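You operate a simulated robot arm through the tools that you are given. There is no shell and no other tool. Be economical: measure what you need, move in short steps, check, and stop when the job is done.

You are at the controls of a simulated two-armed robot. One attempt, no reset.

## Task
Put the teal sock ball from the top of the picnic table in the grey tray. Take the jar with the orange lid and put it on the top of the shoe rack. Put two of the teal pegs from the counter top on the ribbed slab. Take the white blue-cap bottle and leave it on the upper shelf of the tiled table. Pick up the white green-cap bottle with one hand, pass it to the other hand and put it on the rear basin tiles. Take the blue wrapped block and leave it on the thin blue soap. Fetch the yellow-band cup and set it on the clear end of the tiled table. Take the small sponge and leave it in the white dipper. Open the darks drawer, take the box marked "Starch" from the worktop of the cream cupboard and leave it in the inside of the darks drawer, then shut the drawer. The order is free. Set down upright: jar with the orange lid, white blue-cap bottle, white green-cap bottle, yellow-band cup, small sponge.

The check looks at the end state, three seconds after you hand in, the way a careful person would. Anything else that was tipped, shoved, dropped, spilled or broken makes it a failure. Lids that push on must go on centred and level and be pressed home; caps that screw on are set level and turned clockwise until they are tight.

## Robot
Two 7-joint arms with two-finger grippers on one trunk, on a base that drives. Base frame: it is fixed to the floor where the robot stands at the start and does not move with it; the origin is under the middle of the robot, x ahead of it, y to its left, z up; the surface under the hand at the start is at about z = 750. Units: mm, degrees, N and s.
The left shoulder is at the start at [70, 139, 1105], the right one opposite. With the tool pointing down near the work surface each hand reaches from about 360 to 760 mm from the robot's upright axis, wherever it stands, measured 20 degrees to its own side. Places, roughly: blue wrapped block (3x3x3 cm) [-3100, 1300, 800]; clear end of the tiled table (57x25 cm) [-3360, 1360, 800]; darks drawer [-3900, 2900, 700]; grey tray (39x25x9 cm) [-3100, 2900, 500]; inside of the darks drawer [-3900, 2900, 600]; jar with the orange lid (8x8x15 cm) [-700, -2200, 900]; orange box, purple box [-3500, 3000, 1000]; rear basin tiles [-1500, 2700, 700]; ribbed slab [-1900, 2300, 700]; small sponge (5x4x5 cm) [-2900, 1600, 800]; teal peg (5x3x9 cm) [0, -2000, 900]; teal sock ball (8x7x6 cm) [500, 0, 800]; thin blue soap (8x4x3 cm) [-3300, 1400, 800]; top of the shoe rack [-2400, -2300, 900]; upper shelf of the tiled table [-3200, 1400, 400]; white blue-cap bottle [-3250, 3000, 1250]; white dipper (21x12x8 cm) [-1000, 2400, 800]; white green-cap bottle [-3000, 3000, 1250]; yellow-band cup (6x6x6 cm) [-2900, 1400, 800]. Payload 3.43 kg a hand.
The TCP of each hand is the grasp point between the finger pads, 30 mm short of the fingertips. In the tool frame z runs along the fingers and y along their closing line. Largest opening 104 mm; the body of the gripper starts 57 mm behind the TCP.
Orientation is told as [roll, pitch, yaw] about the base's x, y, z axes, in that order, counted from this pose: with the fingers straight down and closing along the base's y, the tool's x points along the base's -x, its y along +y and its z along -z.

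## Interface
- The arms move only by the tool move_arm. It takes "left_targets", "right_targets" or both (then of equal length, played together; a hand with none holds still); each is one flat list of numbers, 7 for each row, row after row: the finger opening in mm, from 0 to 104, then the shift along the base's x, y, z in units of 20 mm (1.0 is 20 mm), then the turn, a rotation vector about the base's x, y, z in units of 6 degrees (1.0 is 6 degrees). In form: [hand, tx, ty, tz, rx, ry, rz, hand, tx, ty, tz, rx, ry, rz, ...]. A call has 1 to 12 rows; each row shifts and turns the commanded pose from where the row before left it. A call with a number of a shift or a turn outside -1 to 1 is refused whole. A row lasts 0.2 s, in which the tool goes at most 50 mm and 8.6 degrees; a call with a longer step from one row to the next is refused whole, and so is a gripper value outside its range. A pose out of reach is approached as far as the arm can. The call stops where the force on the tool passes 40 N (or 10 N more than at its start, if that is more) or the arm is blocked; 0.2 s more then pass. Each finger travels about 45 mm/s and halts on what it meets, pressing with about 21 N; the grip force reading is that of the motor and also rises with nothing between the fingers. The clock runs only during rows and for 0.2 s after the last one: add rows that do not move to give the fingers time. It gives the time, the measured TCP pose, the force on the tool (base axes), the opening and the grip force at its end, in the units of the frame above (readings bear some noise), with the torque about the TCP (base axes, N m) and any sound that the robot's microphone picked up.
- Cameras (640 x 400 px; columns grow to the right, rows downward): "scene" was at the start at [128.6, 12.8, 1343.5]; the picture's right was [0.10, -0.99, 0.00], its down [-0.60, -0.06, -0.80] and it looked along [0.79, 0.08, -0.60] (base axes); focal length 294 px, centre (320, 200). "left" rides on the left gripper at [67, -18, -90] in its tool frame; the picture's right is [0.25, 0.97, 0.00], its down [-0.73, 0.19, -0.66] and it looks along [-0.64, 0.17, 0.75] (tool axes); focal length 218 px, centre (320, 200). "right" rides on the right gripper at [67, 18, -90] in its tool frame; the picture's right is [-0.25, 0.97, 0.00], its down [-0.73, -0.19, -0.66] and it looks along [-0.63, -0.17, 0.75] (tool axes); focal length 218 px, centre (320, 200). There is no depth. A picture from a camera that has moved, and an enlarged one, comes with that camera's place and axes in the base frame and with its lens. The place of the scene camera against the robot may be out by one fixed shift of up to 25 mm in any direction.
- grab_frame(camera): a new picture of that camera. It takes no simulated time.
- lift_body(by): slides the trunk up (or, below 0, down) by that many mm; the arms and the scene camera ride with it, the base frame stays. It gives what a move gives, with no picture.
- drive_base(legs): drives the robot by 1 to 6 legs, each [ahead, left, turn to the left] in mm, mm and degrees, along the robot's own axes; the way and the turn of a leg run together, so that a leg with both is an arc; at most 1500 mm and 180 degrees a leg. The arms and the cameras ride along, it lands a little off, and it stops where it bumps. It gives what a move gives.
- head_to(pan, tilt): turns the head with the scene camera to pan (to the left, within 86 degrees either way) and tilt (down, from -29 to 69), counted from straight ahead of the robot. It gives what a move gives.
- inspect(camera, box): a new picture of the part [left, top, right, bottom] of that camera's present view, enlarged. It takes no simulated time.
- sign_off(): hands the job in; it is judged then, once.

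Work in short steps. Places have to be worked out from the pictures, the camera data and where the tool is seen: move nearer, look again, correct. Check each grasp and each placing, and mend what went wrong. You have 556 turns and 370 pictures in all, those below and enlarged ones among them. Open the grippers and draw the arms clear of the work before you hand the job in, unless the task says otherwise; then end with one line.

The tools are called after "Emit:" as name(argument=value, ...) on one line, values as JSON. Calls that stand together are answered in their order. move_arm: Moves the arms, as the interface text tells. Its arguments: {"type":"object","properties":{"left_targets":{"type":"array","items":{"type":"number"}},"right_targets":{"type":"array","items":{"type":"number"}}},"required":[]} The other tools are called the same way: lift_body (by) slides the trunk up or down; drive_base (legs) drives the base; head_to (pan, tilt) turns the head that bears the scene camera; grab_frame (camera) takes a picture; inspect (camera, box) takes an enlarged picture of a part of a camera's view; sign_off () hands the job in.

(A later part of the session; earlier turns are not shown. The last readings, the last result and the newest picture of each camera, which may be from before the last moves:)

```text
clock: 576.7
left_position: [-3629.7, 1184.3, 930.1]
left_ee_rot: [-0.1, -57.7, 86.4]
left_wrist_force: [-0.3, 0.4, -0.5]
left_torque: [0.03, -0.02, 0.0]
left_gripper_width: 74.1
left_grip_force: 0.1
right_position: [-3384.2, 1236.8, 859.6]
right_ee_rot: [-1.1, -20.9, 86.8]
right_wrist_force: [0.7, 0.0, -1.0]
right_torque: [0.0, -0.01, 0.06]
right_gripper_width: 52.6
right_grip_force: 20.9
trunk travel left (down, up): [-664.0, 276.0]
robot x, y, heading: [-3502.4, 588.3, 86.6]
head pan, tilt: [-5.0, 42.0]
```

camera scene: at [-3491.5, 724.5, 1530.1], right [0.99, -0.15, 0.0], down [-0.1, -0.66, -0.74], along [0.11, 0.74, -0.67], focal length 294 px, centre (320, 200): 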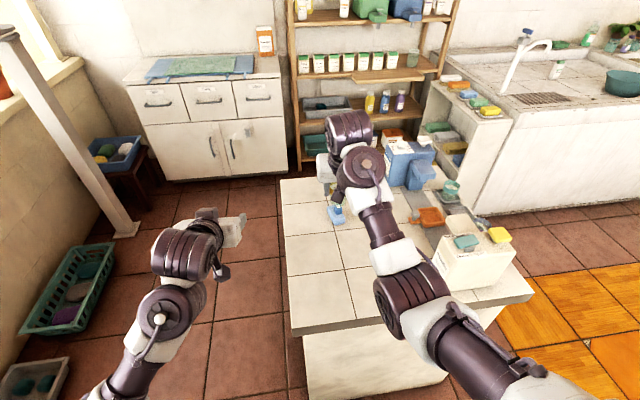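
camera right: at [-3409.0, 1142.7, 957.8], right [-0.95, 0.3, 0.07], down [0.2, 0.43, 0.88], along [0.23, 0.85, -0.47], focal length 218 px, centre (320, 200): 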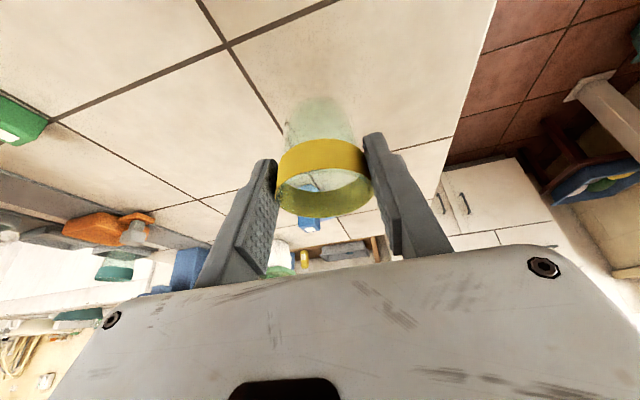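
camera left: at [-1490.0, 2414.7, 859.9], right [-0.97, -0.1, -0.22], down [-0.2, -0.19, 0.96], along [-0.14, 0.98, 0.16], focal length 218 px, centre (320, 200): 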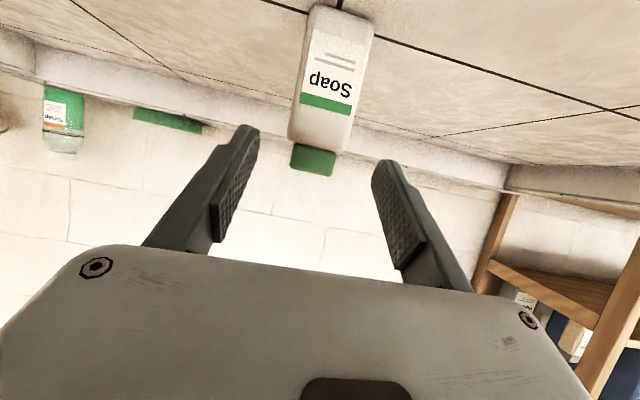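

Emit:
move_arm(right_targets=[35, 0, 0, -0.15, 0, 0, 0, 35, 0, 0, -0.15, 0, 0, 0, 35, 0, 0, -0.05, 0, 0, 0])

Emit:
grab_frame(camera="right")

```text
clock: 577.5
left_position: [-3629.6, 1184.0, 931.4]
left_ee_rot: [-0.2, -57.8, 86.4]
left_wrist_force: [-0.6, -0.2, -0.1]
left_torque: [-0.02, 0.02, -0.02]
left_gripper_width: 74.0
left_grip_force: 0.0
right_position: [-3385.7, 1236.4, 856.6]
right_ee_rot: [-1.1, -21.4, 86.9]
right_wrist_force: [-0.5, 3.3, 16.0]
right_torque: [0.1, 0.08, -0.06]
right_gripper_width: 52.4
right_grip_force: 20.7
trunk travel left (down, up): [-664.0, 276.0]
robot x, y, heading: [-3496.9, 586.7, 86.4]
head pan, tilt: [-5.0, 42.0]
```

```text
148 pictures are left
camera right: at [-3409.4, 1140.8, 915.6], right [-0.95, 0.3, 0.08], down [0.2, 0.43, 0.88], along [0.23, 0.85, -0.47], focal length 218 px, centre (320, 200)
```

right: 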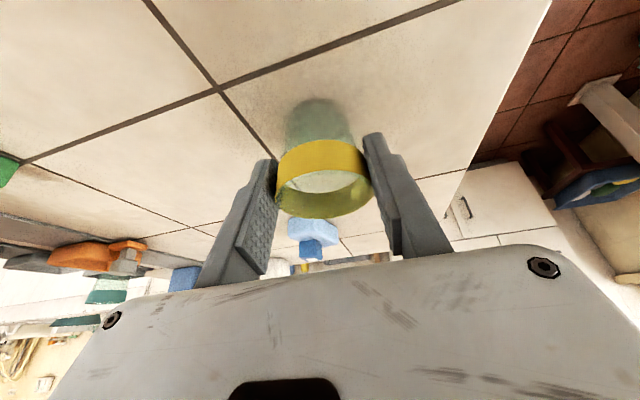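

Contact at 16 N. I'll release gently and rise.

Emit:
move_arm(right_targets=[48, 0, 0, 0.1, 0, 0, 0, 60, 0, 0, 0, 0, 0, 0, 74, 0, 0, 0, 0, 0, 0, 74, 0, 0, 0, 0, 0, 0, 74, 0, 0, 0.6, 0, 0, 0, 74, 0, 0, 0.8, 0, 0, 0, 74, 0, 0, 0.8, 0, 0, 0, 74, 0, -0.3, 0.8, 0, 0, 0, 74, 0, -0.5, 0.8, 0, 0, 0])

Emit:
grab_frame(camera="right")

Emit:
grab_frame(camera="scene")

```text
clock: 579.5
left_position: [-3629.9, 1184.6, 929.7]
left_ee_rot: [-0.2, -57.8, 86.3]
left_wrist_force: [0.4, -0.3, -0.4]
left_torque: [-0.03, 0.01, -0.01]
left_gripper_width: 74.1
left_grip_force: 0.0
right_position: [-3383.6, 1220.4, 932.0]
right_ee_rot: [-1.1, -21.0, 86.9]
right_wrist_force: [-1.0, -0.5, 0.0]
right_torque: [-0.02, 0.0, -0.01]
right_gripper_width: 74.2
right_grip_force: 0.0
trunk travel left (down, up): [-664.0, 276.0]
robot x, y, heading: [-3498.3, 585.5, 86.9]
head pan, tilt: [-5.0, 42.0]
```

```text
147 pictures are left
camera right: at [-3408.1, 1126.8, 992.1], right [-0.95, 0.3, 0.07], down [0.2, 0.43, 0.88], along [0.23, 0.85, -0.47], focal length 218 px, centre (320, 200)
```

right: 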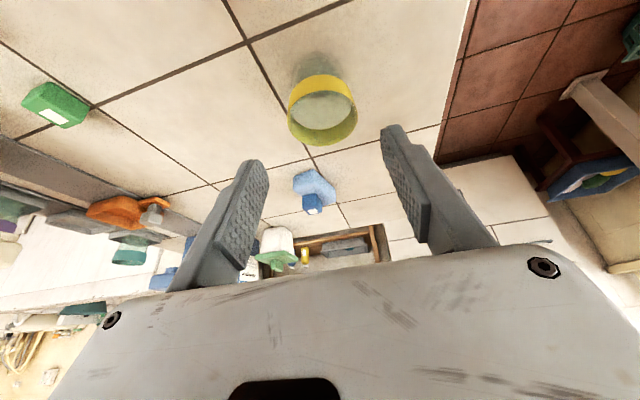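

```text
146 pictures are left
camera scene: at [-3491.7, 723.9, 1400.1], right [0.99, -0.15, 0.0], down [-0.1, -0.66, -0.74], along [0.11, 0.74, -0.67], focal length 294 px, centre (320, 200)
```

scene: 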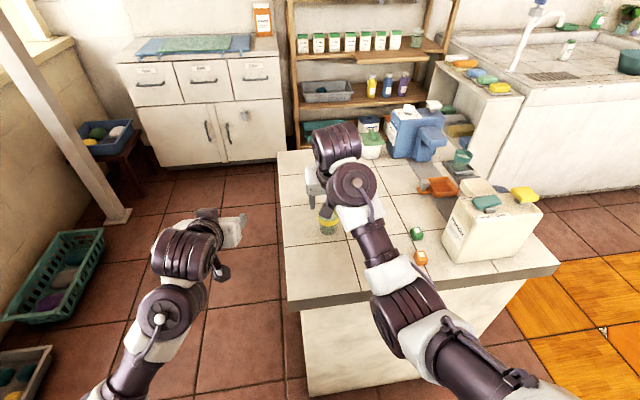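

The cup stands upright on the clear end. Last are the pegs: I'll raise the trunk fully, turn east, and cross toward the counter.

Emit:
lift_body(by=250)

Emit:
drive_base(legs=[[-60, 0, 0], [0, 0, -87], [1500, 0, 0]])

Emit:
drive_base(legs=[[900, 0, 0], [0, 0, -90], [1500, 0, 0]])

Emit:
head_to(pan=25, tilt=25)

Emit:
grab_frame(camera="scene")

```text
clock: 582.1
left_position: [-3630.0, 1184.6, 1178.7]
left_ee_rot: [-0.1, -57.7, 86.4]
left_wrist_force: [-0.3, -0.1, 0.1]
left_torque: [0.0, 0.02, 0.0]
left_gripper_width: 74.0
left_grip_force: 0.0
right_position: [-3384.5, 1221.5, 1181.6]
right_ee_rot: [-1.1, -21.1, 86.7]
right_wrist_force: [0.8, -0.7, 0.0]
right_torque: [0.01, 0.03, 0.0]
right_gripper_width: 74.0
right_grip_force: 0.1
trunk travel left (down, up): [-914.0, 26.0]
robot x, y, heading: [-3499.5, 587.4, 86.6]
head pan, tilt: [-5.0, 42.0]
```

```text
clock: 593.8
left_position: [-1407.5, 609.9, 1179.5]
left_ee_rot: [-0.2, -57.7, -3.3]
left_wrist_force: [0.3, 0.4, -0.3]
left_torque: [0.05, 0.0, 0.05]
left_gripper_width: 74.1
left_grip_force: 0.1
right_position: [-1369.5, 363.5, 1182.3]
right_ee_rot: [-1.1, -21.0, -2.8]
right_wrist_force: [0.1, 1.0, 0.6]
right_torque: [-0.03, -0.01, 0.0]
right_gripper_width: 73.8
right_grip_force: 0.1
trunk travel left (down, up): [-914.0, 26.0]
robot x, y, heading: [-2000.3, 475.6, -2.9]
head pan, tilt: [-5.0, 42.0]
```

```text
clock: 609.5
left_position: [-1020.9, -1678.1, 1179.8]
left_ee_rot: [-0.3, -57.7, -92.9]
left_wrist_force: [1.1, -0.3, -0.2]
left_torque: [0.02, 0.04, -0.02]
left_gripper_width: 74.0
left_grip_force: 0.0
right_position: [-1263.6, -1717.9, 1182.3]
right_ee_rot: [-1.1, -20.9, -92.4]
right_wrist_force: [0.1, 0.4, 0.5]
right_torque: [-0.03, 0.01, 0.01]
right_gripper_width: 74.0
right_grip_force: 0.0
trunk travel left (down, up): [-914.0, 26.0]
robot x, y, heading: [-1160.0, -1078.9, -92.8]
head pan, tilt: [-5.0, 42.0]
```

```text
clock: 610.5
left_position: [-1020.0, -1677.6, 1180.0]
left_ee_rot: [-0.2, -57.7, -93.0]
left_wrist_force: [-0.9, -0.3, -0.1]
left_torque: [-0.01, -0.03, -0.01]
left_gripper_width: 74.2
left_grip_force: 0.0
right_position: [-1264.4, -1718.6, 1182.3]
right_ee_rot: [-1.1, -21.0, -92.4]
right_wrist_force: [0.0, -0.6, -0.7]
right_torque: [0.01, -0.01, 0.03]
right_gripper_width: 73.9
right_grip_force: 0.0
trunk travel left (down, up): [-914.0, 26.0]
robot x, y, heading: [-1160.5, -1083.9, -92.6]
head pan, tilt: [25.0, 25.0]
```

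```text
145 pictures are left
camera scene: at [-1134.0, -1214.6, 1676.3], right [-0.93, -0.38, 0.0], down [-0.16, 0.39, -0.91], along [0.34, -0.84, -0.42], focal length 294 px, centre (320, 200)
```

scene: 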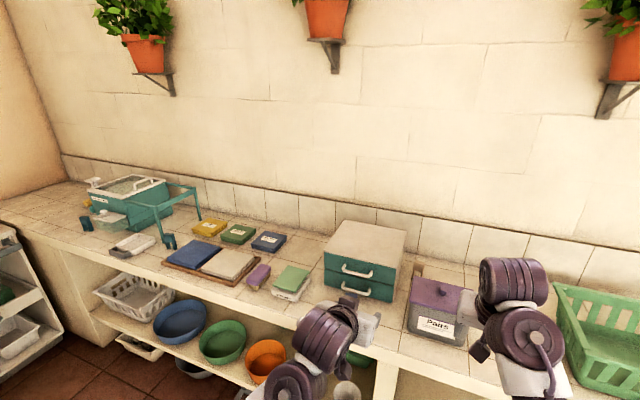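

A teal peg seems to be near (20, -2066). I'll move east along the counter for a closer look.

Emit:
drive_base(legs=[[60, 950, 2.6]])

Emit:
head_to(pan=15, tilt=30)

Emit:
grab_frame(camera="scene")

```text
clock: 615.4
left_position: [-23.8, -1736.9, 1180.3]
left_ee_rot: [-0.1, -57.6, -88.7]
left_wrist_force: [0.0, -0.5, -1.0]
left_torque: [0.01, 0.0, 0.0]
left_gripper_width: 74.1
left_grip_force: 0.1
right_position: [-266.0, -1795.3, 1181.9]
right_ee_rot: [-1.1, -21.1, -88.3]
right_wrist_force: [-0.1, -0.3, 0.0]
right_torque: [0.0, -0.02, 0.0]
right_gripper_width: 73.8
right_grip_force: 0.1
trunk travel left (down, up): [-914.0, 26.0]
robot x, y, heading: [-205.2, -1153.3, -88.3]
head pan, tilt: [25.0, 25.0]
```

```text
clock: 616.2
left_position: [-24.0, -1737.5, 1179.8]
left_ee_rot: [-0.3, -57.8, -88.7]
left_wrist_force: [-0.1, 0.1, 0.6]
left_torque: [0.01, -0.01, 0.0]
left_gripper_width: 74.1
left_grip_force: 0.1
right_position: [-264.2, -1795.1, 1181.5]
right_ee_rot: [-1.1, -21.1, -88.3]
right_wrist_force: [0.4, 0.1, 0.5]
right_torque: [0.03, -0.02, 0.0]
right_gripper_width: 73.8
right_grip_force: 0.0
trunk travel left (down, up): [-914.0, 26.0]
robot x, y, heading: [-207.0, -1153.9, -88.6]
head pan, tilt: [15.0, 30.0]
```

```text
144 pictures are left
camera scene: at [-186.6, -1287.1, 1668.4], right [-0.96, -0.29, 0.0], down [-0.14, 0.48, -0.87], along [0.25, -0.83, -0.5], focal length 294 px, centre (320, 200)
```

scene: 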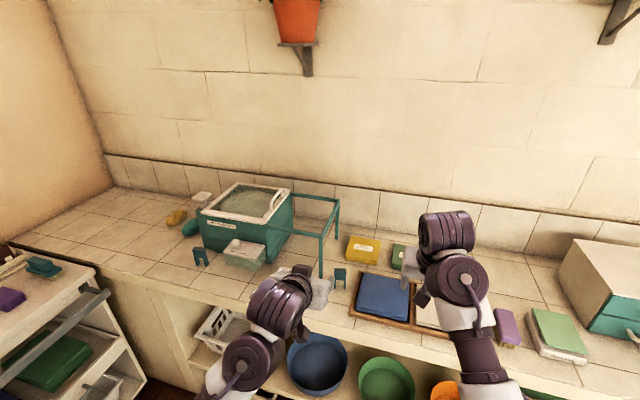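

I see two arch-shaped teal pegs, near (-32, -2043) and (506, -1996). I'll zoom on them.

Emit:
inspect(camera="scene", box=[290, 230, 400, 310])

Emit:
inspect(camera="scene", box=[150, 180, 310, 290])

```text
5.00 times, centred on (345, 270) of scene
camera zoom: at [-186.6, -1287.1, 1668.4], right [-0.96, -0.29, 0.0], down [-0.14, 0.48, -0.87], along [0.25, -0.83, -0.5], focal length 1472 px, centre (195, -150)
```

zoom: 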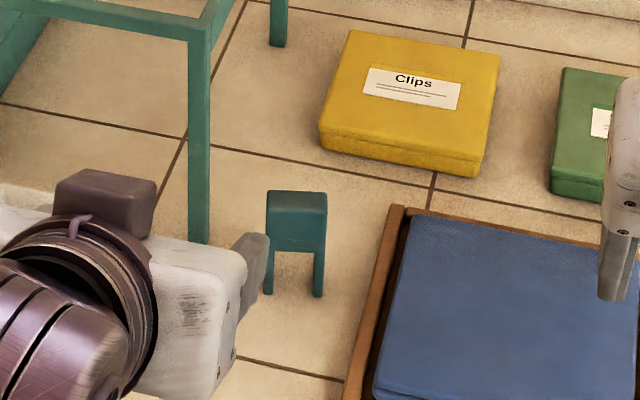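

```text
3.64 times, centred on (230, 235) of scene
camera zoom: at [-186.6, -1287.1, 1668.4], right [-0.96, -0.29, 0.0], down [-0.14, 0.48, -0.87], along [0.25, -0.83, -0.5], focal length 1071 px, centre (647, 73)
```

zoom: 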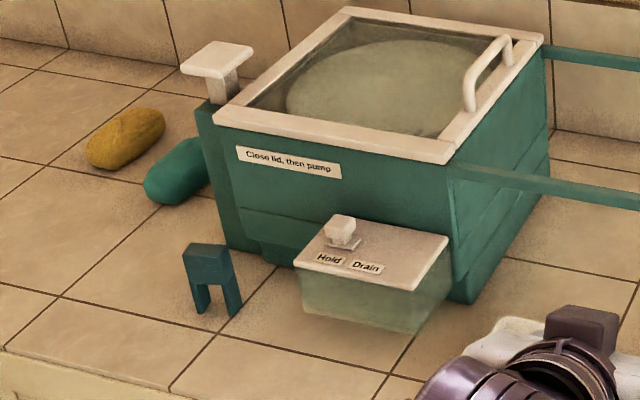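

Peg A is at about (-35, -2029) and peg B at about (514, -1991). I'll retract the left hand and position the robot so the right hand is over peg A.

Emit:
move_arm(left_targets=[74, 0, 0.9, 0, 0, 0, 0, 74, 0, 0.9, 0, 0, 0, 0, 74, 0, 0.9, 0, 0, 0, 0, 74, 0, 0.9, 0, 0, 0, 0, 74, 0, 0.9, 0, 0, 0, 0, 74, 0, 0.9, 0, 0, 0, 0, 74, 0, 0.9, 0, 0, 0, 0, 74, 0, 0.9, 0, 0, 0, 0])

Emit:
drive_base(legs=[[0, 285, -1.7], [200, 0, 0]])

Emit:
grab_frame(camera="right")

Emit:
grab_frame(camera="scene")

```text
clock: 618.0
left_position: [-23.6, -1610.4, 1169.5]
left_ee_rot: [-0.2, -57.6, -88.7]
left_wrist_force: [0.0, 1.0, -0.1]
left_torque: [-0.04, -0.01, 0.0]
left_gripper_width: 73.8
left_grip_force: 0.1
left hand out of reach, approached as far as the arm can: row 7, 8
right_position: [-264.5, -1795.9, 1180.9]
right_ee_rot: [-1.1, -20.9, -88.2]
right_wrist_force: [0.4, -0.3, -0.1]
right_torque: [-0.03, 0.02, 0.02]
right_gripper_width: 74.1
right_grip_force: 0.1
trunk travel left (down, up): [-914.0, 26.0]
robot x, y, heading: [-205.6, -1155.4, -88.4]
head pan, tilt: [15.0, 30.0]
```

```text
clock: 621.1
left_position: [232.4, -1805.7, 1172.2]
left_ee_rot: [-0.1, -57.8, -90.6]
left_wrist_force: [-0.1, 0.9, 0.9]
left_torque: [-0.01, 0.0, -0.05]
left_gripper_width: 73.9
left_grip_force: 0.0
right_position: [-14.0, -1984.0, 1184.3]
right_ee_rot: [-1.1, -21.2, -90.2]
right_wrist_force: [1.4, -0.6, -0.4]
right_torque: [-0.03, -0.02, 0.02]
right_gripper_width: 73.9
right_grip_force: 0.1
trunk travel left (down, up): [-914.0, 26.0]
robot x, y, heading: [66.1, -1346.6, -90.3]
head pan, tilt: [15.0, 30.0]
```

```text
141 pictures are left
camera right: at [6.0, -1889.1, 1243.5], right [0.97, -0.25, 0.07], down [-0.18, -0.44, 0.88], along [-0.18, -0.86, -0.47], focal length 218 px, centre (320, 200)
```

right: 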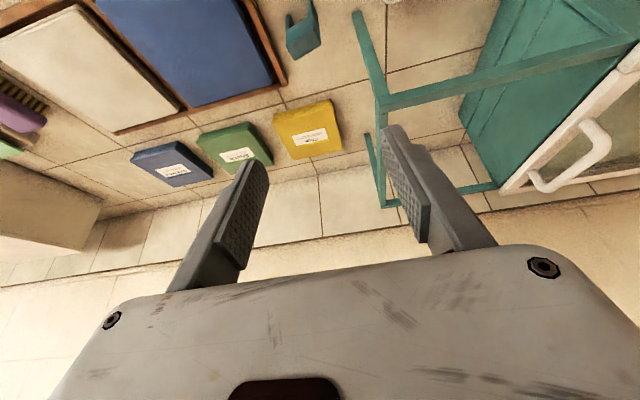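

```text
140 pictures are left
camera scene: at [80.8, -1476.7, 1668.9], right [-0.97, -0.25, 0.0], down [-0.13, 0.48, -0.87], along [0.22, -0.84, -0.5], focal length 294 px, centre (320, 200)
```

scene: 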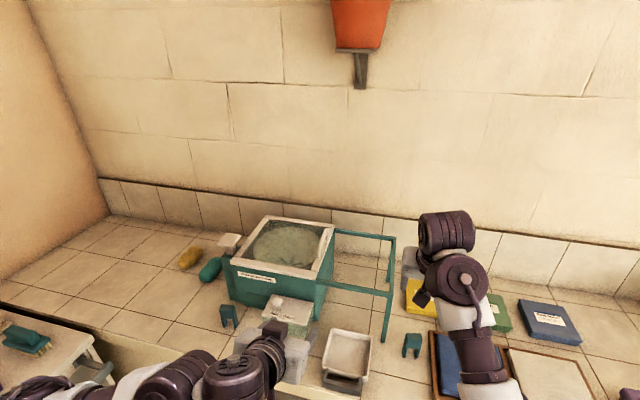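

The peg is at about (-30, -2036). I'll align the right hand and lower the trunk 200.

Emit:
move_arm(right_targets=[66, -0.4, -0.8, 0, 0, 0, 0, 66, -0.4, -0.8, 0, 0, 0, 0, 66, 0, -0.4, 0, 0, 0, 0])

Emit:
lift_body(by=-190)

Emit:
grab_frame(camera="right")

```text
clock: 621.9
left_position: [233.3, -1810.0, 1168.5]
left_ee_rot: [-0.2, -57.6, -90.7]
left_wrist_force: [-0.4, 0.1, 0.8]
left_torque: [-0.01, 0.02, -0.02]
left_gripper_width: 74.1
left_grip_force: 0.1
right_position: [-28.4, -2027.8, 1181.1]
right_ee_rot: [-1.1, -21.0, -90.2]
right_wrist_force: [-0.1, -0.1, -0.4]
right_torque: [0.02, 0.04, -0.04]
right_gripper_width: 66.1
right_grip_force: 0.1
trunk travel left (down, up): [-914.0, 26.0]
robot x, y, heading: [69.5, -1349.5, -90.6]
head pan, tilt: [15.0, 30.0]
```

```text
clock: 624.0
left_position: [232.9, -1808.6, 978.5]
left_ee_rot: [-0.2, -57.7, -90.6]
left_wrist_force: [0.5, -0.6, -0.2]
left_torque: [0.02, 0.0, 0.02]
left_gripper_width: 74.2
left_grip_force: 0.0
right_position: [-29.1, -2026.1, 992.0]
right_ee_rot: [-1.1, -21.1, -90.2]
right_wrist_force: [-0.6, 0.6, 0.3]
right_torque: [0.03, -0.01, -0.01]
right_gripper_width: 65.8
right_grip_force: 0.0
trunk travel left (down, up): [-724.0, 216.0]
robot x, y, heading: [67.5, -1345.3, -90.3]
head pan, tilt: [15.0, 30.0]
```

```text
139 pictures are left
camera right: at [-9.4, -1932.9, 1052.3], right [0.97, -0.25, 0.07], down [-0.18, -0.44, 0.88], along [-0.18, -0.86, -0.47], focal length 218 px, centre (320, 200)
```

right: 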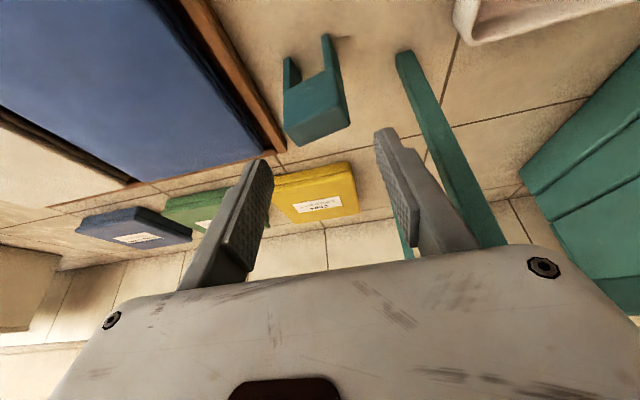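

Peg A: top centre (-27, -2034, 939), rotated about 10°. I'll rotate the hand to match and descend to z≈914.

Emit:
move_arm(right_targets=[68, 0.1, -0.4, -0.5, 0, 0, 0.6, 68, 0, 0, -0.7, 0, 0, 0.6, 68, 0, 0, -0.8, 0, 0, 0.5, 68, 0, 0, -0.8, 0, 0, 0])

Emit:
grab_frame(camera="right")

```text
clock: 625.0
left_position: [233.1, -1809.8, 979.5]
left_ee_rot: [-0.2, -57.7, -90.8]
left_wrist_force: [0.5, -0.6, 0.5]
left_torque: [-0.02, 0.02, 0.0]
left_gripper_width: 74.1
left_grip_force: 0.0
right_position: [-27.2, -2033.3, 935.6]
right_ee_rot: [-1.1, -21.1, -79.9]
right_wrist_force: [-0.4, -0.7, 0.2]
right_torque: [0.0, -0.01, -0.05]
right_gripper_width: 67.8
right_grip_force: 0.2
trunk travel left (down, up): [-724.0, 216.0]
robot x, y, heading: [65.7, -1348.3, -90.6]
head pan, tilt: [15.0, 30.0]
```

```text
138 pictures are left
camera right: at [-25.0, -1938.5, 996.0], right [0.99, -0.07, 0.07], down [-0.1, -0.47, 0.88], along [-0.03, -0.88, -0.47], focal length 218 px, centre (320, 200)
```

right: 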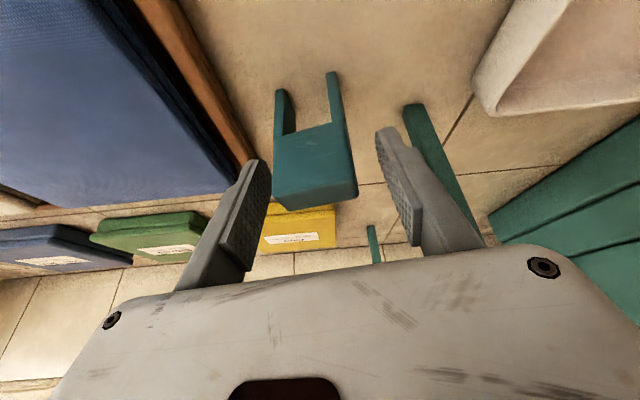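

Aligned. I'll descend 20 mm more and close.

Emit:
move_arm(right_targets=[68, 0, 0, -0.6, 0, 0, 0, 68, 0, 0, -0.45, 0, 0, 0, 25, 0, 0, 0, 0, 0, 0, 25, 0, 0, 0, 0, 0, 0, 25, 0, 0, 0, 0, 0, 0])

Emit:
grab_frame(camera="right")

```text
clock: 626.1
left_position: [232.4, -1808.8, 979.3]
left_ee_rot: [-0.2, -57.6, -90.8]
left_wrist_force: [-0.8, -0.3, 0.1]
left_torque: [0.04, 0.0, 0.0]
left_gripper_width: 74.2
left_grip_force: 0.1
right_position: [-28.9, -2034.0, 916.2]
right_ee_rot: [-1.1, -21.0, -79.9]
right_wrist_force: [0.7, 0.0, -0.5]
right_torque: [0.01, 0.01, 0.0]
right_gripper_width: 41.0
right_grip_force: 20.7
trunk travel left (down, up): [-724.0, 216.0]
robot x, y, heading: [65.8, -1347.3, -90.2]
head pan, tilt: [15.0, 30.0]
```

```text
137 pictures are left
camera right: at [-24.3, -1939.2, 975.9], right [0.99, -0.07, 0.07], down [-0.1, -0.47, 0.88], along [-0.03, -0.88, -0.47], focal length 218 px, centre (320, 200)
```

right: 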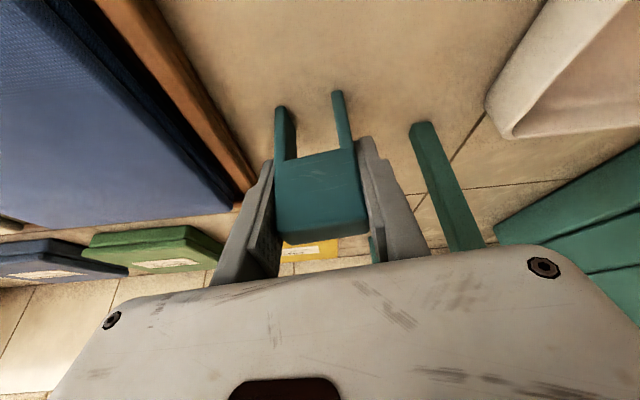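

Peg A gripped at 41 mm. I'll lift it, and at the same time bring the left hand's tilt down to about 20°.

Emit:
move_arm(right_targets=[25, 0, 0, 0.6, 0, 0, 0, 25, 0, 0, 0.8, 0, 0, 0, 25, 0, 0, 0.8, 0, 0, 0, 25, 0, 0, 0.8, 0, 0, 0, 25, 0, 0, 0.8, 0, 0, 0, 25, 0, 0, 0.5, 0, 0, 0, 25, 0, 0.5, 0, 0, 0, 0], left_targets=[74, 0, 0, 0, 0.9, 0, 0, 74, 0, 0, 0, 0.9, 0, 0, 74, 0, 0, 0, 0.9, 0, 0, 74, 0, 0, 0, 0.9, 0, 0, 74, 0, 0, 0, 0.9, 0, 0, 74, 0, 0, 0, 0.9, 0, 0, 74, 0, 0, 0, 0.8, 0, 0])

Emit:
lift_body(by=190)

Emit:
grab_frame(camera="right")

```text
clock: 627.8
left_position: [233.0, -1808.5, 979.2]
left_ee_rot: [-0.4, -36.0, -90.4]
left_wrist_force: [0.2, 0.0, -0.3]
left_torque: [0.03, 0.0, 0.04]
left_gripper_width: 74.0
left_grip_force: 0.1
left hand out of reach, approached as far as the arm can: row 5, 6, 7
right_position: [-27.1, -2024.8, 1000.2]
right_ee_rot: [-1.1, -21.0, -80.0]
right_wrist_force: [0.6, -0.1, 0.7]
right_torque: [-0.02, -0.01, 0.04]
right_gripper_width: 40.9
right_grip_force: 20.9
trunk travel left (down, up): [-724.0, 216.0]
robot x, y, heading: [68.5, -1349.2, -90.5]
head pan, tilt: [15.0, 30.0]
```

```text
clock: 629.8
left_position: [232.3, -1808.3, 1170.8]
left_ee_rot: [-0.6, -36.1, -90.5]
left_wrist_force: [0.2, 0.0, -0.7]
left_torque: [0.01, 0.02, 0.01]
left_gripper_width: 74.0
left_grip_force: 0.1
right_position: [-28.1, -2023.4, 1190.5]
right_ee_rot: [-1.1, -21.0, -80.1]
right_wrist_force: [-0.3, -0.4, 0.1]
right_torque: [-0.01, -0.02, -0.02]
right_gripper_width: 40.6
right_grip_force: 21.3
trunk travel left (down, up): [-914.0, 26.0]
robot x, y, heading: [67.1, -1347.2, -90.3]
head pan, tilt: [15.0, 30.0]
```

```text
136 pictures are left
camera right: at [-25.0, -1928.9, 1250.3], right [0.99, -0.07, 0.07], down [-0.1, -0.47, 0.88], along [-0.03, -0.88, -0.47], focal length 218 px, centre (320, 200)
```

right: 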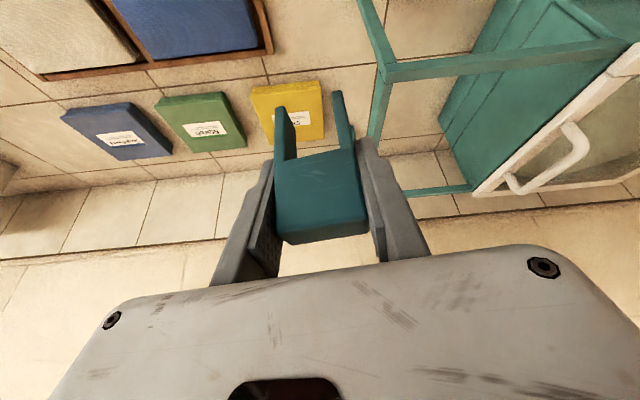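

I'll pull the right hand back so it clears the tank later, then move the base so the left hand is over peg B.

Emit:
move_arm(right_targets=[25, 0, 0.9, 0, 0, 0, 0, 25, 0, 0.9, 0, 0, 0, 0, 25, 0, 0.9, 0, 0, 0, 0, 25, 0, 0.9, 0, 0, 0, 0, 25, 0, 0.9, 0, 0, 0, 0, 25, 0, 0.9, 0, 0, 0, 0, 25, 0, 0.9, 0, 0, 0, 0, 25, 0, 0.9, 0, 0, 0, 0, 25, 0, 0.9, 0, 0, 0, 0])

Emit:
drive_base(legs=[[0, 285, 0.3]])

Emit:
head_to(pan=5, tilt=35)

Emit:
grab_frame(camera="scene")

Emit:
grab_frame(camera="left")

```text
clock: 631.8
left_position: [232.0, -1808.2, 1169.3]
left_ee_rot: [-0.4, -36.1, -90.4]
left_wrist_force: [0.8, -0.6, -0.2]
left_torque: [0.02, 0.0, 0.0]
left_gripper_width: 73.8
left_grip_force: 0.0
right_position: [-24.0, -1948.9, 1168.7]
right_ee_rot: [-1.0, -20.9, -80.0]
right_wrist_force: [-1.2, 0.3, -0.3]
right_torque: [0.0, 0.0, 0.02]
right_gripper_width: 41.1
right_grip_force: 20.8
right hand out of reach, approached as far as the arm can: row 4, 5, 6, 7, 8, 9
trunk travel left (down, up): [-914.0, 26.0]
robot x, y, heading: [63.3, -1347.0, -90.2]
head pan, tilt: [15.0, 30.0]
```

```text
clock: 633.8
left_position: [510.3, -1811.2, 1170.4]
left_ee_rot: [-0.4, -36.2, -90.5]
left_wrist_force: [0.0, -0.7, -0.2]
left_torque: [0.02, 0.0, 0.01]
left_gripper_width: 73.9
left_grip_force: 0.1
right_position: [254.6, -1950.8, 1168.9]
right_ee_rot: [-1.0, -21.2, -80.1]
right_wrist_force: [0.1, 0.0, 0.0]
right_torque: [-0.02, -0.06, -0.01]
right_gripper_width: 41.2
right_grip_force: 20.9
trunk travel left (down, up): [-914.0, 26.0]
robot x, y, heading: [345.6, -1349.9, -90.3]
head pan, tilt: [15.0, 30.0]
```

```text
clock: 634.5
left_position: [512.7, -1810.6, 1170.3]
left_ee_rot: [-0.5, -36.1, -90.4]
left_wrist_force: [0.6, 0.3, -0.4]
left_torque: [-0.04, 0.01, 0.01]
left_gripper_width: 74.1
left_grip_force: 0.0
right_position: [255.2, -1950.9, 1169.7]
right_ee_rot: [-1.1, -21.0, -80.0]
right_wrist_force: [0.1, -0.8, -0.3]
right_torque: [-0.03, 0.03, -0.02]
right_gripper_width: 40.8
right_grip_force: 21.8
trunk travel left (down, up): [-914.0, 26.0]
robot x, y, heading: [349.1, -1352.8, -90.5]
head pan, tilt: [5.0, 35.0]
```

```text
135 pictures are left
camera scene: at [345.6, -1483.5, 1660.6], right [-1.0, -0.08, 0.0], down [-0.05, 0.57, -0.82], along [0.07, -0.82, -0.57], focal length 294 px, centre (320, 200)
```

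scene: 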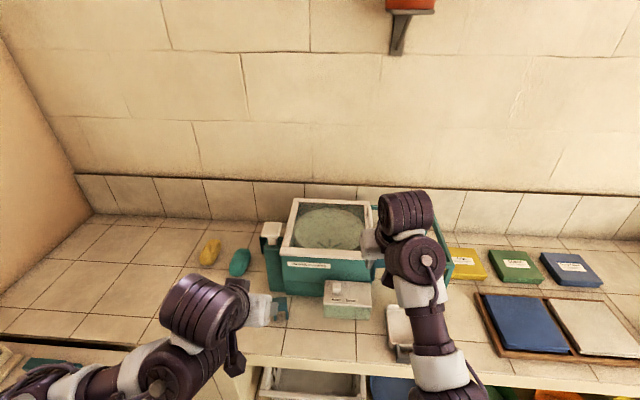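

```text
134 pictures are left
camera left: at [496.1, -1702.6, 1203.2], right [0.97, 0.19, -0.16], down [0.19, -0.2, 0.96], along [0.15, -0.96, -0.24], focal length 218 px, centre (320, 200)
```

left: 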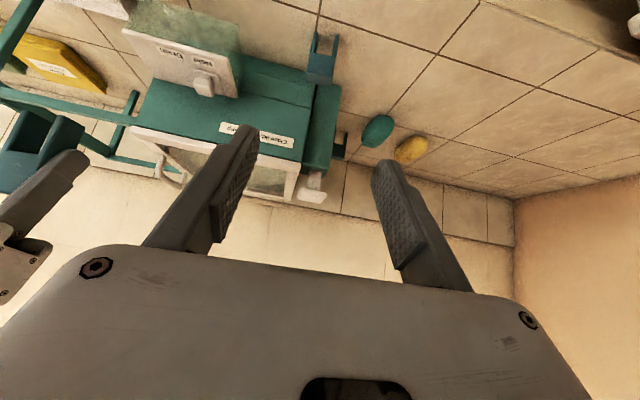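

Peg B is at about (508, -1985). I'll lower the trunk 110 and bring the left hand forward while reducing its tilt.

Emit:
lift_body(by=-110)

Emit:
move_arm(left_targets=[74, 0, -0.9, 0, 0, 0, 0, 74, 0, -0.9, 0, 0, 0, 0, 74, 0, -0.9, 0, 0.5, 0, 0, 74, 0, -0.9, 0, 0.5, 0, 0, 74, 0, -0.9, 0, 0.6, 0, 0, 74, 0, -0.6, 0, 0.6, 0, 0, 74, 0, -0.5, 0, 0.5, 0, 0])

Emit:
grab_frame(camera="left")

```text
clock: 635.9
left_position: [510.6, -1810.5, 1059.6]
left_ee_rot: [-0.5, -36.1, -90.4]
left_wrist_force: [-1.0, -0.1, 0.9]
left_torque: [-0.03, 0.01, -0.04]
left_gripper_width: 74.1
left_grip_force: 0.0
right_position: [255.8, -1951.1, 1059.3]
right_ee_rot: [-1.1, -21.1, -80.1]
right_wrist_force: [-0.1, -0.6, -0.2]
right_torque: [0.02, 0.04, 0.02]
right_gripper_width: 40.9
right_grip_force: 21.1
trunk travel left (down, up): [-804.0, 136.0]
robot x, y, heading: [346.2, -1349.3, -90.4]
head pan, tilt: [5.0, 35.0]
```

```text
clock: 637.5
left_position: [510.2, -1881.7, 991.5]
left_ee_rot: [-0.6, -19.9, -90.4]
left_wrist_force: [-0.4, -0.3, 0.3]
left_torque: [-0.01, -0.02, 0.03]
left_gripper_width: 74.2
left_grip_force: 0.1
left hand out of reach, approached as far as the arm can: row 3, 4, 5, 6, 7
right_position: [255.6, -1950.8, 1059.2]
right_ee_rot: [-1.2, -21.0, -79.9]
right_wrist_force: [-0.2, -0.1, -0.6]
right_torque: [0.01, -0.01, 0.01]
right_gripper_width: 40.9
right_grip_force: 20.6
trunk travel left (down, up): [-804.0, 136.0]
robot x, y, heading: [348.4, -1351.4, -90.5]
head pan, tilt: [5.0, 35.0]
```

```text
133 pictures are left
camera left: at [492.3, -1788.2, 1053.5], right [0.97, 0.23, -0.1], down [0.2, -0.47, 0.86], along [0.15, -0.86, -0.5], focal length 218 px, centre (320, 200)
```

left: 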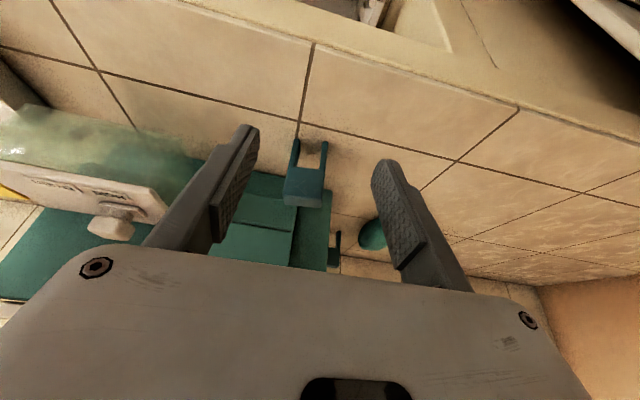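

Peg B centre is about (507, -1992), rotated about 10°. I'll move the left hand over it with matching yaw.

Emit:
move_arm(left_targets=[70, 0, -0.9, 0, 0, 0, 0.3, 70, 0, -0.9, 0, 0, 0, 0.3, 70, 0, -0.9, 0, 0, 0, 0.3, 70, 0, -0.9, 0, 0, 0, 0.3, 70, 0, -0.9, 0, 0, 0, 0.3, 70, -0.1, -0.9, 0, 0, 0, 0.2])

Emit:
grab_frame(camera="left")

```text
clock: 638.9
left_position: [502.8, -1991.0, 993.1]
left_ee_rot: [-0.5, -19.9, -80.2]
left_wrist_force: [-0.9, -0.1, -0.2]
left_torque: [-0.02, -0.03, 0.01]
left_gripper_width: 70.3
left_grip_force: 0.0
right_position: [255.2, -1951.4, 1059.7]
right_ee_rot: [-1.1, -21.1, -80.1]
right_wrist_force: [0.3, -0.5, 0.7]
right_torque: [-0.02, 0.0, -0.01]
right_gripper_width: 40.8
right_grip_force: 20.8
trunk travel left (down, up): [-804.0, 136.0]
robot x, y, heading: [347.6, -1350.1, -90.5]
head pan, tilt: [5.0, 35.0]
```

```text
132 pictures are left
camera left: at [470.1, -1900.3, 1054.5], right [0.91, 0.4, -0.09], down [0.27, -0.42, 0.86], along [0.3, -0.81, -0.49], focal length 218 px, centre (320, 200)
```

left: 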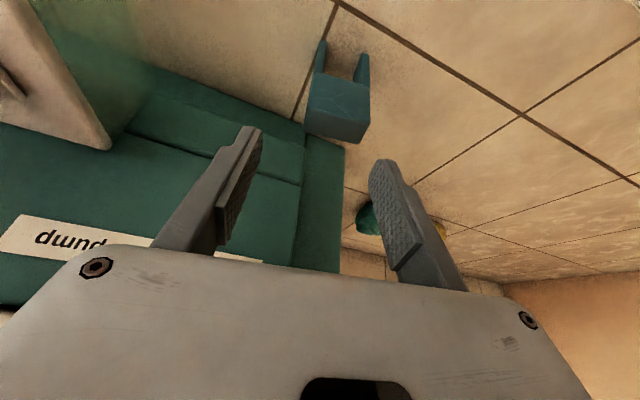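

Peg B top centre is (507, -1985). I'll correct slightly and descend to 914.

Emit:
move_arm(left_targets=[70, 0.2, 0.25, -0.5, 0, 0, 0.3, 70, 0, 0, -0.8, 0, 0, 0.3, 70, 0, 0, -0.8, 0, 0, 0, 70, 0, 0, -0.8, 0, 0, 0, 70, 0, 0, -0.8, 0, 0, 0])

Emit:
grab_frame(camera="left")

```text
clock: 640.1
left_position: [510.2, -1987.5, 917.0]
left_ee_rot: [-0.6, -19.9, -76.5]
left_wrist_force: [-0.5, 0.4, -0.5]
left_torque: [-0.01, -0.02, 0.02]
left_gripper_width: 70.1
left_grip_force: 0.0
right_position: [256.2, -1950.6, 1059.1]
right_ee_rot: [-1.1, -21.0, -80.1]
right_wrist_force: [-0.2, 0.1, 0.6]
right_torque: [0.01, 0.01, 0.06]
right_gripper_width: 41.0
right_grip_force: 20.7
trunk travel left (down, up): [-804.0, 136.0]
robot x, y, heading: [350.1, -1351.2, -90.6]
head pan, tilt: [5.0, 35.0]
```

```text
131 pictures are left
camera left: at [471.8, -1898.4, 978.9], right [0.89, 0.45, -0.1], down [0.3, -0.4, 0.86], along [0.35, -0.79, -0.49], focal length 218 px, centre (320, 200)
```

left: 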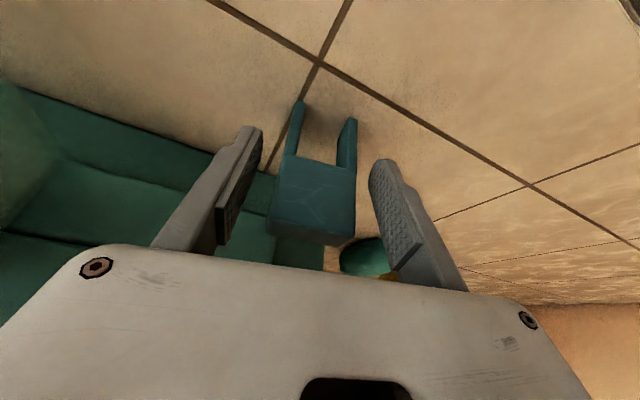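

The peg is between the pads. Closing and lifting.

Emit:
move_arm(left_targets=[45, 0, 0, -0.1, 0, 0, 0, 25, 0, 0, 0, 0, 0, 0, 25, 0, 0, 0, 0, 0, 0, 25, 0, 0, 0, 0, 0, 0, 25, 0, 0, 0.6, 0, 0, 0, 25, 0, 0, 0.8, 0, 0, 0, 25, 0, 0, 0.8, 0, 0, 0, 25, 0, 0, 0.8, 0, 0, 0])

Emit:
grab_frame(camera="left")

```text
clock: 641.9
left_position: [510.2, -1986.1, 977.2]
left_ee_rot: [-0.6, -19.8, -76.6]
left_wrist_force: [0.6, 0.3, -0.6]
left_torque: [0.0, 0.02, -0.06]
left_gripper_width: 41.1
left_grip_force: 20.8
right_position: [254.1, -1951.9, 1057.8]
right_ee_rot: [-1.2, -21.0, -79.9]
right_wrist_force: [0.2, -0.4, -0.3]
right_torque: [0.03, 0.01, 0.03]
right_gripper_width: 41.0
right_grip_force: 21.0
trunk travel left (down, up): [-804.0, 136.0]
robot x, y, heading: [346.3, -1349.1, -90.5]
head pan, tilt: [5.0, 35.0]
```

```text
130 pictures are left
camera left: at [471.7, -1898.3, 1038.7], right [0.89, 0.45, -0.1], down [0.3, -0.4, 0.86], along [0.35, -0.79, -0.49], focal length 218 px, centre (320, 200)
```

left: 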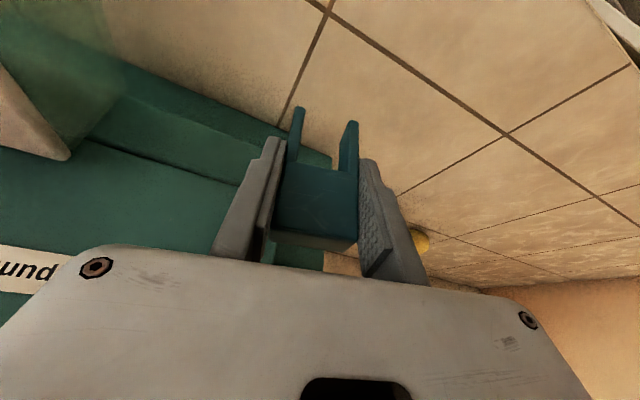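

Both pegs are held. I'll raise the trunk, back away from the counter, and drive back through the room to the basin.

Emit:
lift_body(by=130)

Emit:
drive_base(legs=[[-150, 0, 0.5], [0, -1370, 0], [0, 0, 180]])

Emit:
drive_base(legs=[[1300, 0, 0], [1200, 0, 0], [0, 850, 0]])

Emit:
head_to(pan=0, tilt=35)

Emit:
grab_frame(camera="scene")

```text
clock: 643.5
left_position: [509.3, -1986.0, 1106.8]
left_ee_rot: [-0.7, -19.9, -76.5]
left_wrist_force: [-0.7, -0.2, -0.8]
left_torque: [0.01, 0.02, 0.0]
left_gripper_width: 41.1
left_grip_force: 20.9
right_position: [255.5, -1951.4, 1188.5]
right_ee_rot: [-1.1, -21.0, -79.9]
right_wrist_force: [0.3, 0.0, -0.5]
right_torque: [-0.01, 0.03, 0.04]
right_gripper_width: 41.0
right_grip_force: 21.0
trunk travel left (down, up): [-934.0, 6.0]
robot x, y, heading: [345.4, -1347.1, -90.1]
head pan, tilt: [5.0, 35.0]
```

```text
clock: 658.5
left_position: [-1145.8, -558.2, 1107.4]
left_ee_rot: [-0.5, -19.9, 103.7]
left_wrist_force: [-0.6, 0.1, -0.3]
left_torque: [-0.01, 0.0, -0.04]
left_gripper_width: 40.9
left_grip_force: 21.5
right_position: [-891.3, -593.6, 1188.9]
right_ee_rot: [-1.1, -20.9, 100.3]
right_wrist_force: [-0.5, 0.2, 0.4]
right_torque: [0.01, 0.0, 0.03]
right_gripper_width: 41.2
right_grip_force: 21.2
trunk travel left (down, up): [-934.0, 6.0]
robot x, y, heading: [-980.5, -1194.0, 89.8]
head pan, tilt: [5.0, 35.0]
```

```text
clock: 675.0
left_position: [-1919.0, 2002.6, 1106.2]
left_ee_rot: [-0.6, -19.9, 101.7]
left_wrist_force: [0.2, 0.1, -0.8]
left_torque: [-0.03, -0.02, 0.0]
left_gripper_width: 41.1
left_grip_force: 21.0
right_position: [-1665.8, 1959.9, 1189.3]
right_ee_rot: [-1.1, -21.0, 98.3]
right_wrist_force: [-0.3, 0.2, -0.3]
right_torque: [0.0, -0.01, 0.03]
right_gripper_width: 40.6
right_grip_force: 20.7
trunk travel left (down, up): [-934.0, 6.0]
robot x, y, heading: [-1772.2, 1361.2, 88.0]
head pan, tilt: [5.0, 35.0]
```

```text
clock: 675.6
left_position: [-1919.6, 2002.6, 1105.5]
left_ee_rot: [-0.6, -19.9, 101.7]
left_wrist_force: [0.5, 0.6, 0.2]
left_torque: [0.01, 0.04, 0.0]
left_gripper_width: 41.0
left_grip_force: 20.7
right_position: [-1665.8, 1959.1, 1189.7]
right_ee_rot: [-1.1, -21.0, 98.4]
right_wrist_force: [-0.3, -0.4, 0.1]
right_torque: [-0.02, -0.01, -0.01]
right_gripper_width: 40.9
right_grip_force: 21.0
trunk travel left (down, up): [-934.0, 6.0]
robot x, y, heading: [-1773.4, 1364.0, 87.9]
head pan, tilt: [0.0, 35.0]
```

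```text
129 pictures are left
camera scene: at [-1778.2, 1503.1, 1680.5], right [1.0, -0.04, 0.0], down [-0.02, -0.57, -0.82], along [0.03, 0.82, -0.57], focal length 294 px, centre (320, 200)
```

scene: 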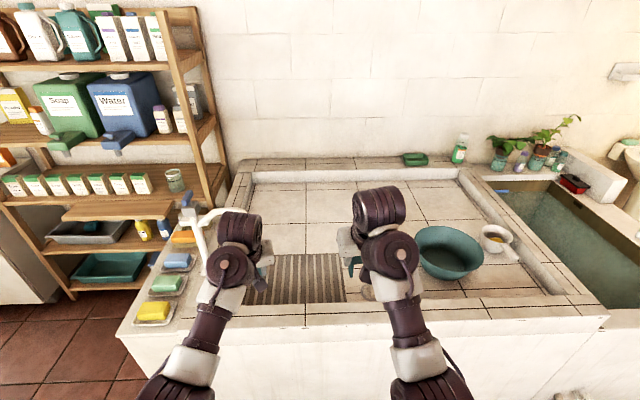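

The slab spans about x -2030 to -1690 and y 2190 to 2440, and the faucet spout is above its left end. I'll place the left peg first: drive to robot x≈-1725, y≈1700.

Emit:
drive_base(legs=[[0, -50, 2], [320, 0, 0]])

Emit:
lift_body(by=-190)

Emit:
head_to(pan=10, tilt=45)

Emit:
grab_frame(camera="left")

Emit:
grab_frame(camera="scene")

```text
clock: 678.3
left_position: [-1890.4, 2314.1, 1107.9]
left_ee_rot: [-0.6, -20.0, 103.9]
left_wrist_force: [0.0, -1.0, -0.1]
left_torque: [0.0, -0.04, 0.02]
left_gripper_width: 40.9
left_grip_force: 20.9
right_position: [-1636.5, 2281.3, 1190.5]
right_ee_rot: [-1.1, -21.1, 100.2]
right_wrist_force: [0.3, 1.2, 0.2]
right_torque: [0.01, -0.02, 0.01]
right_gripper_width: 41.0
right_grip_force: 21.1
trunk travel left (down, up): [-934.0, 6.0]
robot x, y, heading: [-1720.5, 1680.0, 90.1]
head pan, tilt: [0.0, 35.0]
```

```text
clock: 680.4
left_position: [-1889.7, 2315.5, 917.7]
left_ee_rot: [-0.7, -19.9, 103.8]
left_wrist_force: [-0.5, -0.6, -0.6]
left_torque: [-0.04, -0.03, 0.01]
left_gripper_width: 41.1
left_grip_force: 21.0
right_position: [-1635.3, 2281.8, 998.4]
right_ee_rot: [-1.1, -21.1, 100.3]
right_wrist_force: [-0.3, -0.3, 0.5]
right_torque: [-0.01, -0.01, 0.04]
right_gripper_width: 41.0
right_grip_force: 21.1
trunk travel left (down, up): [-744.0, 196.0]
robot x, y, heading: [-1722.5, 1681.3, 89.9]
head pan, tilt: [0.0, 35.0]
```

```text
clock: 681.1
left_position: [-1890.1, 2316.6, 916.5]
left_ee_rot: [-0.6, -19.9, 103.8]
left_wrist_force: [-0.1, -0.4, -0.1]
left_torque: [0.02, 0.03, -0.01]
left_gripper_width: 41.2
left_grip_force: 21.1
right_position: [-1635.2, 2282.8, 999.5]
right_ee_rot: [-1.1, -21.0, 100.3]
right_wrist_force: [0.7, -0.2, 0.4]
right_torque: [-0.04, 0.0, -0.02]
right_gripper_width: 40.8
right_grip_force: 20.9
trunk travel left (down, up): [-744.0, 196.0]
robot x, y, heading: [-1723.8, 1678.4, 90.1]
head pan, tilt: [10.0, 45.0]
```

```text
128 pictures are left
camera left: at [-1851.6, 2229.9, 978.4], right [-0.88, -0.46, -0.1], down [-0.3, 0.4, 0.86], along [-0.36, 0.79, -0.49], focal length 218 px, centre (320, 200)
```

left: 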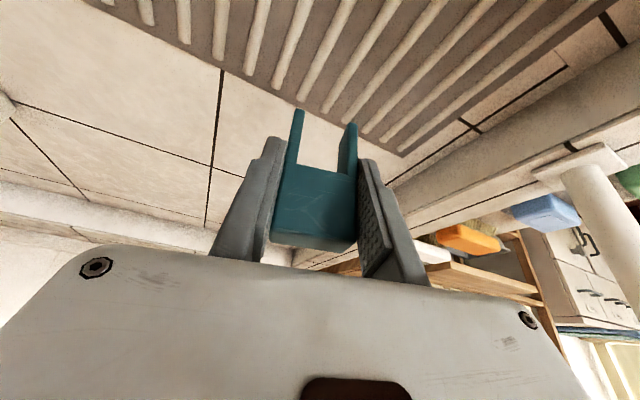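

```text
127 pictures are left
camera scene: at [-1745.5, 1814.5, 1475.8], right [0.99, 0.17, 0.0], down [0.12, -0.7, -0.71], along [-0.12, 0.7, -0.71], focal length 294 px, centre (320, 200)
```

scene: 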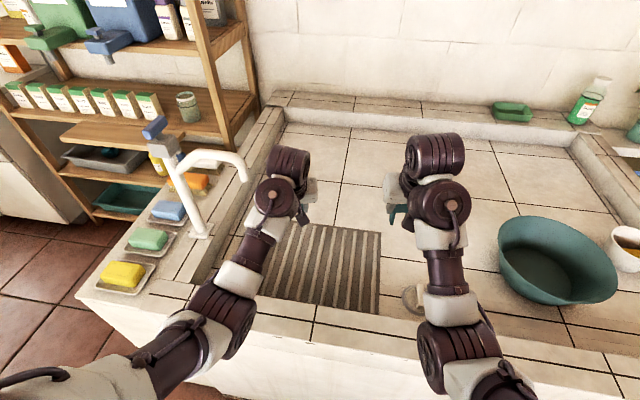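

The slab's rear edge is y≈2403 and front ≈2130. I'll move the left peg to about (-1895, 2270) and lower toward the slab.

Emit:
move_arm(left_targets=[25, -0.1, -0.8, -0.5, 0, 0, 0, 25, -0.1, -0.8, -0.5, 0, 0, 0, 25, 0, -0.7, -0.8, 0, 0, 0, 25, 0, 0, -0.8, 0, 0, 0, 25, 0, 0, -0.8, 0, 0, 0])

Emit:
grab_frame(camera="left")

```text
clock: 682.3
left_position: [-1895.6, 2272.0, 847.0]
left_ee_rot: [-0.6, -19.9, 103.8]
left_wrist_force: [-0.2, 1.0, -0.4]
left_torque: [-0.02, 0.01, 0.0]
left_gripper_width: 40.9
left_grip_force: 20.6
right_position: [-1636.0, 2283.2, 998.8]
right_ee_rot: [-1.1, -20.9, 100.5]
right_wrist_force: [0.4, 0.5, -0.5]
right_torque: [0.0, -0.01, 0.02]
right_gripper_width: 41.0
right_grip_force: 20.8
trunk travel left (down, up): [-744.0, 196.0]
robot x, y, heading: [-1725.9, 1676.5, 90.0]
head pan, tilt: [10.0, 45.0]
```

```text
126 pictures are left
camera left: at [-1856.8, 2185.5, 909.2], right [-0.88, -0.46, -0.1], down [-0.3, 0.4, 0.86], along [-0.36, 0.79, -0.49], focal length 218 px, centre (320, 200)
```

left: 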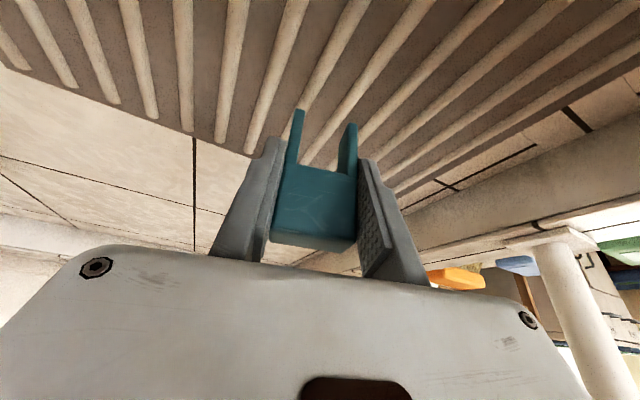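

Over the slab. I'll lower in small steps to contact.

Emit:
move_arm(left_targets=[25, 0, 0, -0.6, 0, 0, 0, 25, 0, 0, -0.5, 0, 0, 0, 25, 0, 0, -0.3, 0, 0, 0, 25, 0, 0, -0.2, 0, 0, 0])

```text
clock: 683.3
left_position: [-1894.6, 2271.7, 815.1]
left_ee_rot: [-0.7, -19.9, 103.8]
left_wrist_force: [-0.3, -0.3, 0.0]
left_torque: [-0.01, 0.03, 0.01]
left_gripper_width: 41.1
left_grip_force: 21.1
right_position: [-1637.0, 2283.3, 999.6]
right_ee_rot: [-1.2, -21.0, 100.2]
right_wrist_force: [-0.5, -0.8, -0.9]
right_torque: [-0.04, 0.0, 0.03]
right_gripper_width: 41.3
right_grip_force: 21.0
trunk travel left (down, up): [-744.0, 196.0]
robot x, y, heading: [-1723.6, 1679.0, 90.0]
head pan, tilt: [10.0, 45.0]
```

Emit:
move_arm(left_targets=[25, 0, 0, -0.2, 0, 0, 0, 25, 0, 0, -0.2, 0, 0, 0, 25, 0, 0, -0.15, 0, 0, 0, 25, 0, 0, -0.1, 0, 0, 0])

Emit:
grab_frame(camera="left")

```text
clock: 684.3
left_position: [-1894.3, 2271.3, 803.6]
left_ee_rot: [-0.6, -19.9, 103.6]
left_wrist_force: [1.0, -0.8, -0.1]
left_torque: [-0.03, -0.02, 0.01]
left_gripper_width: 40.8
left_grip_force: 20.9
right_position: [-1636.5, 2281.3, 999.2]
right_ee_rot: [-1.1, -21.0, 100.2]
right_wrist_force: [0.2, -0.2, -0.4]
right_torque: [-0.01, -0.01, -0.01]
right_gripper_width: 40.9
right_grip_force: 20.8
trunk travel left (down, up): [-744.0, 196.0]
robot x, y, heading: [-1721.9, 1679.1, 89.9]
head pan, tilt: [10.0, 45.0]
```

```text
125 pictures are left
camera left: at [-1855.6, 2184.1, 864.9], right [-0.88, -0.46, -0.1], down [-0.3, 0.4, 0.86], along [-0.36, 0.79, -0.49], focal length 218 px, centre (320, 200)
```

left: 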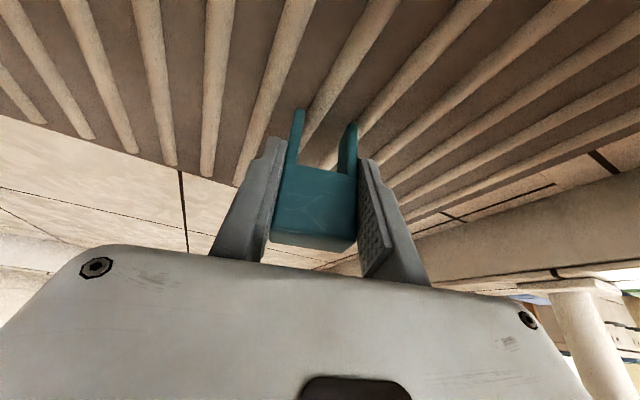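

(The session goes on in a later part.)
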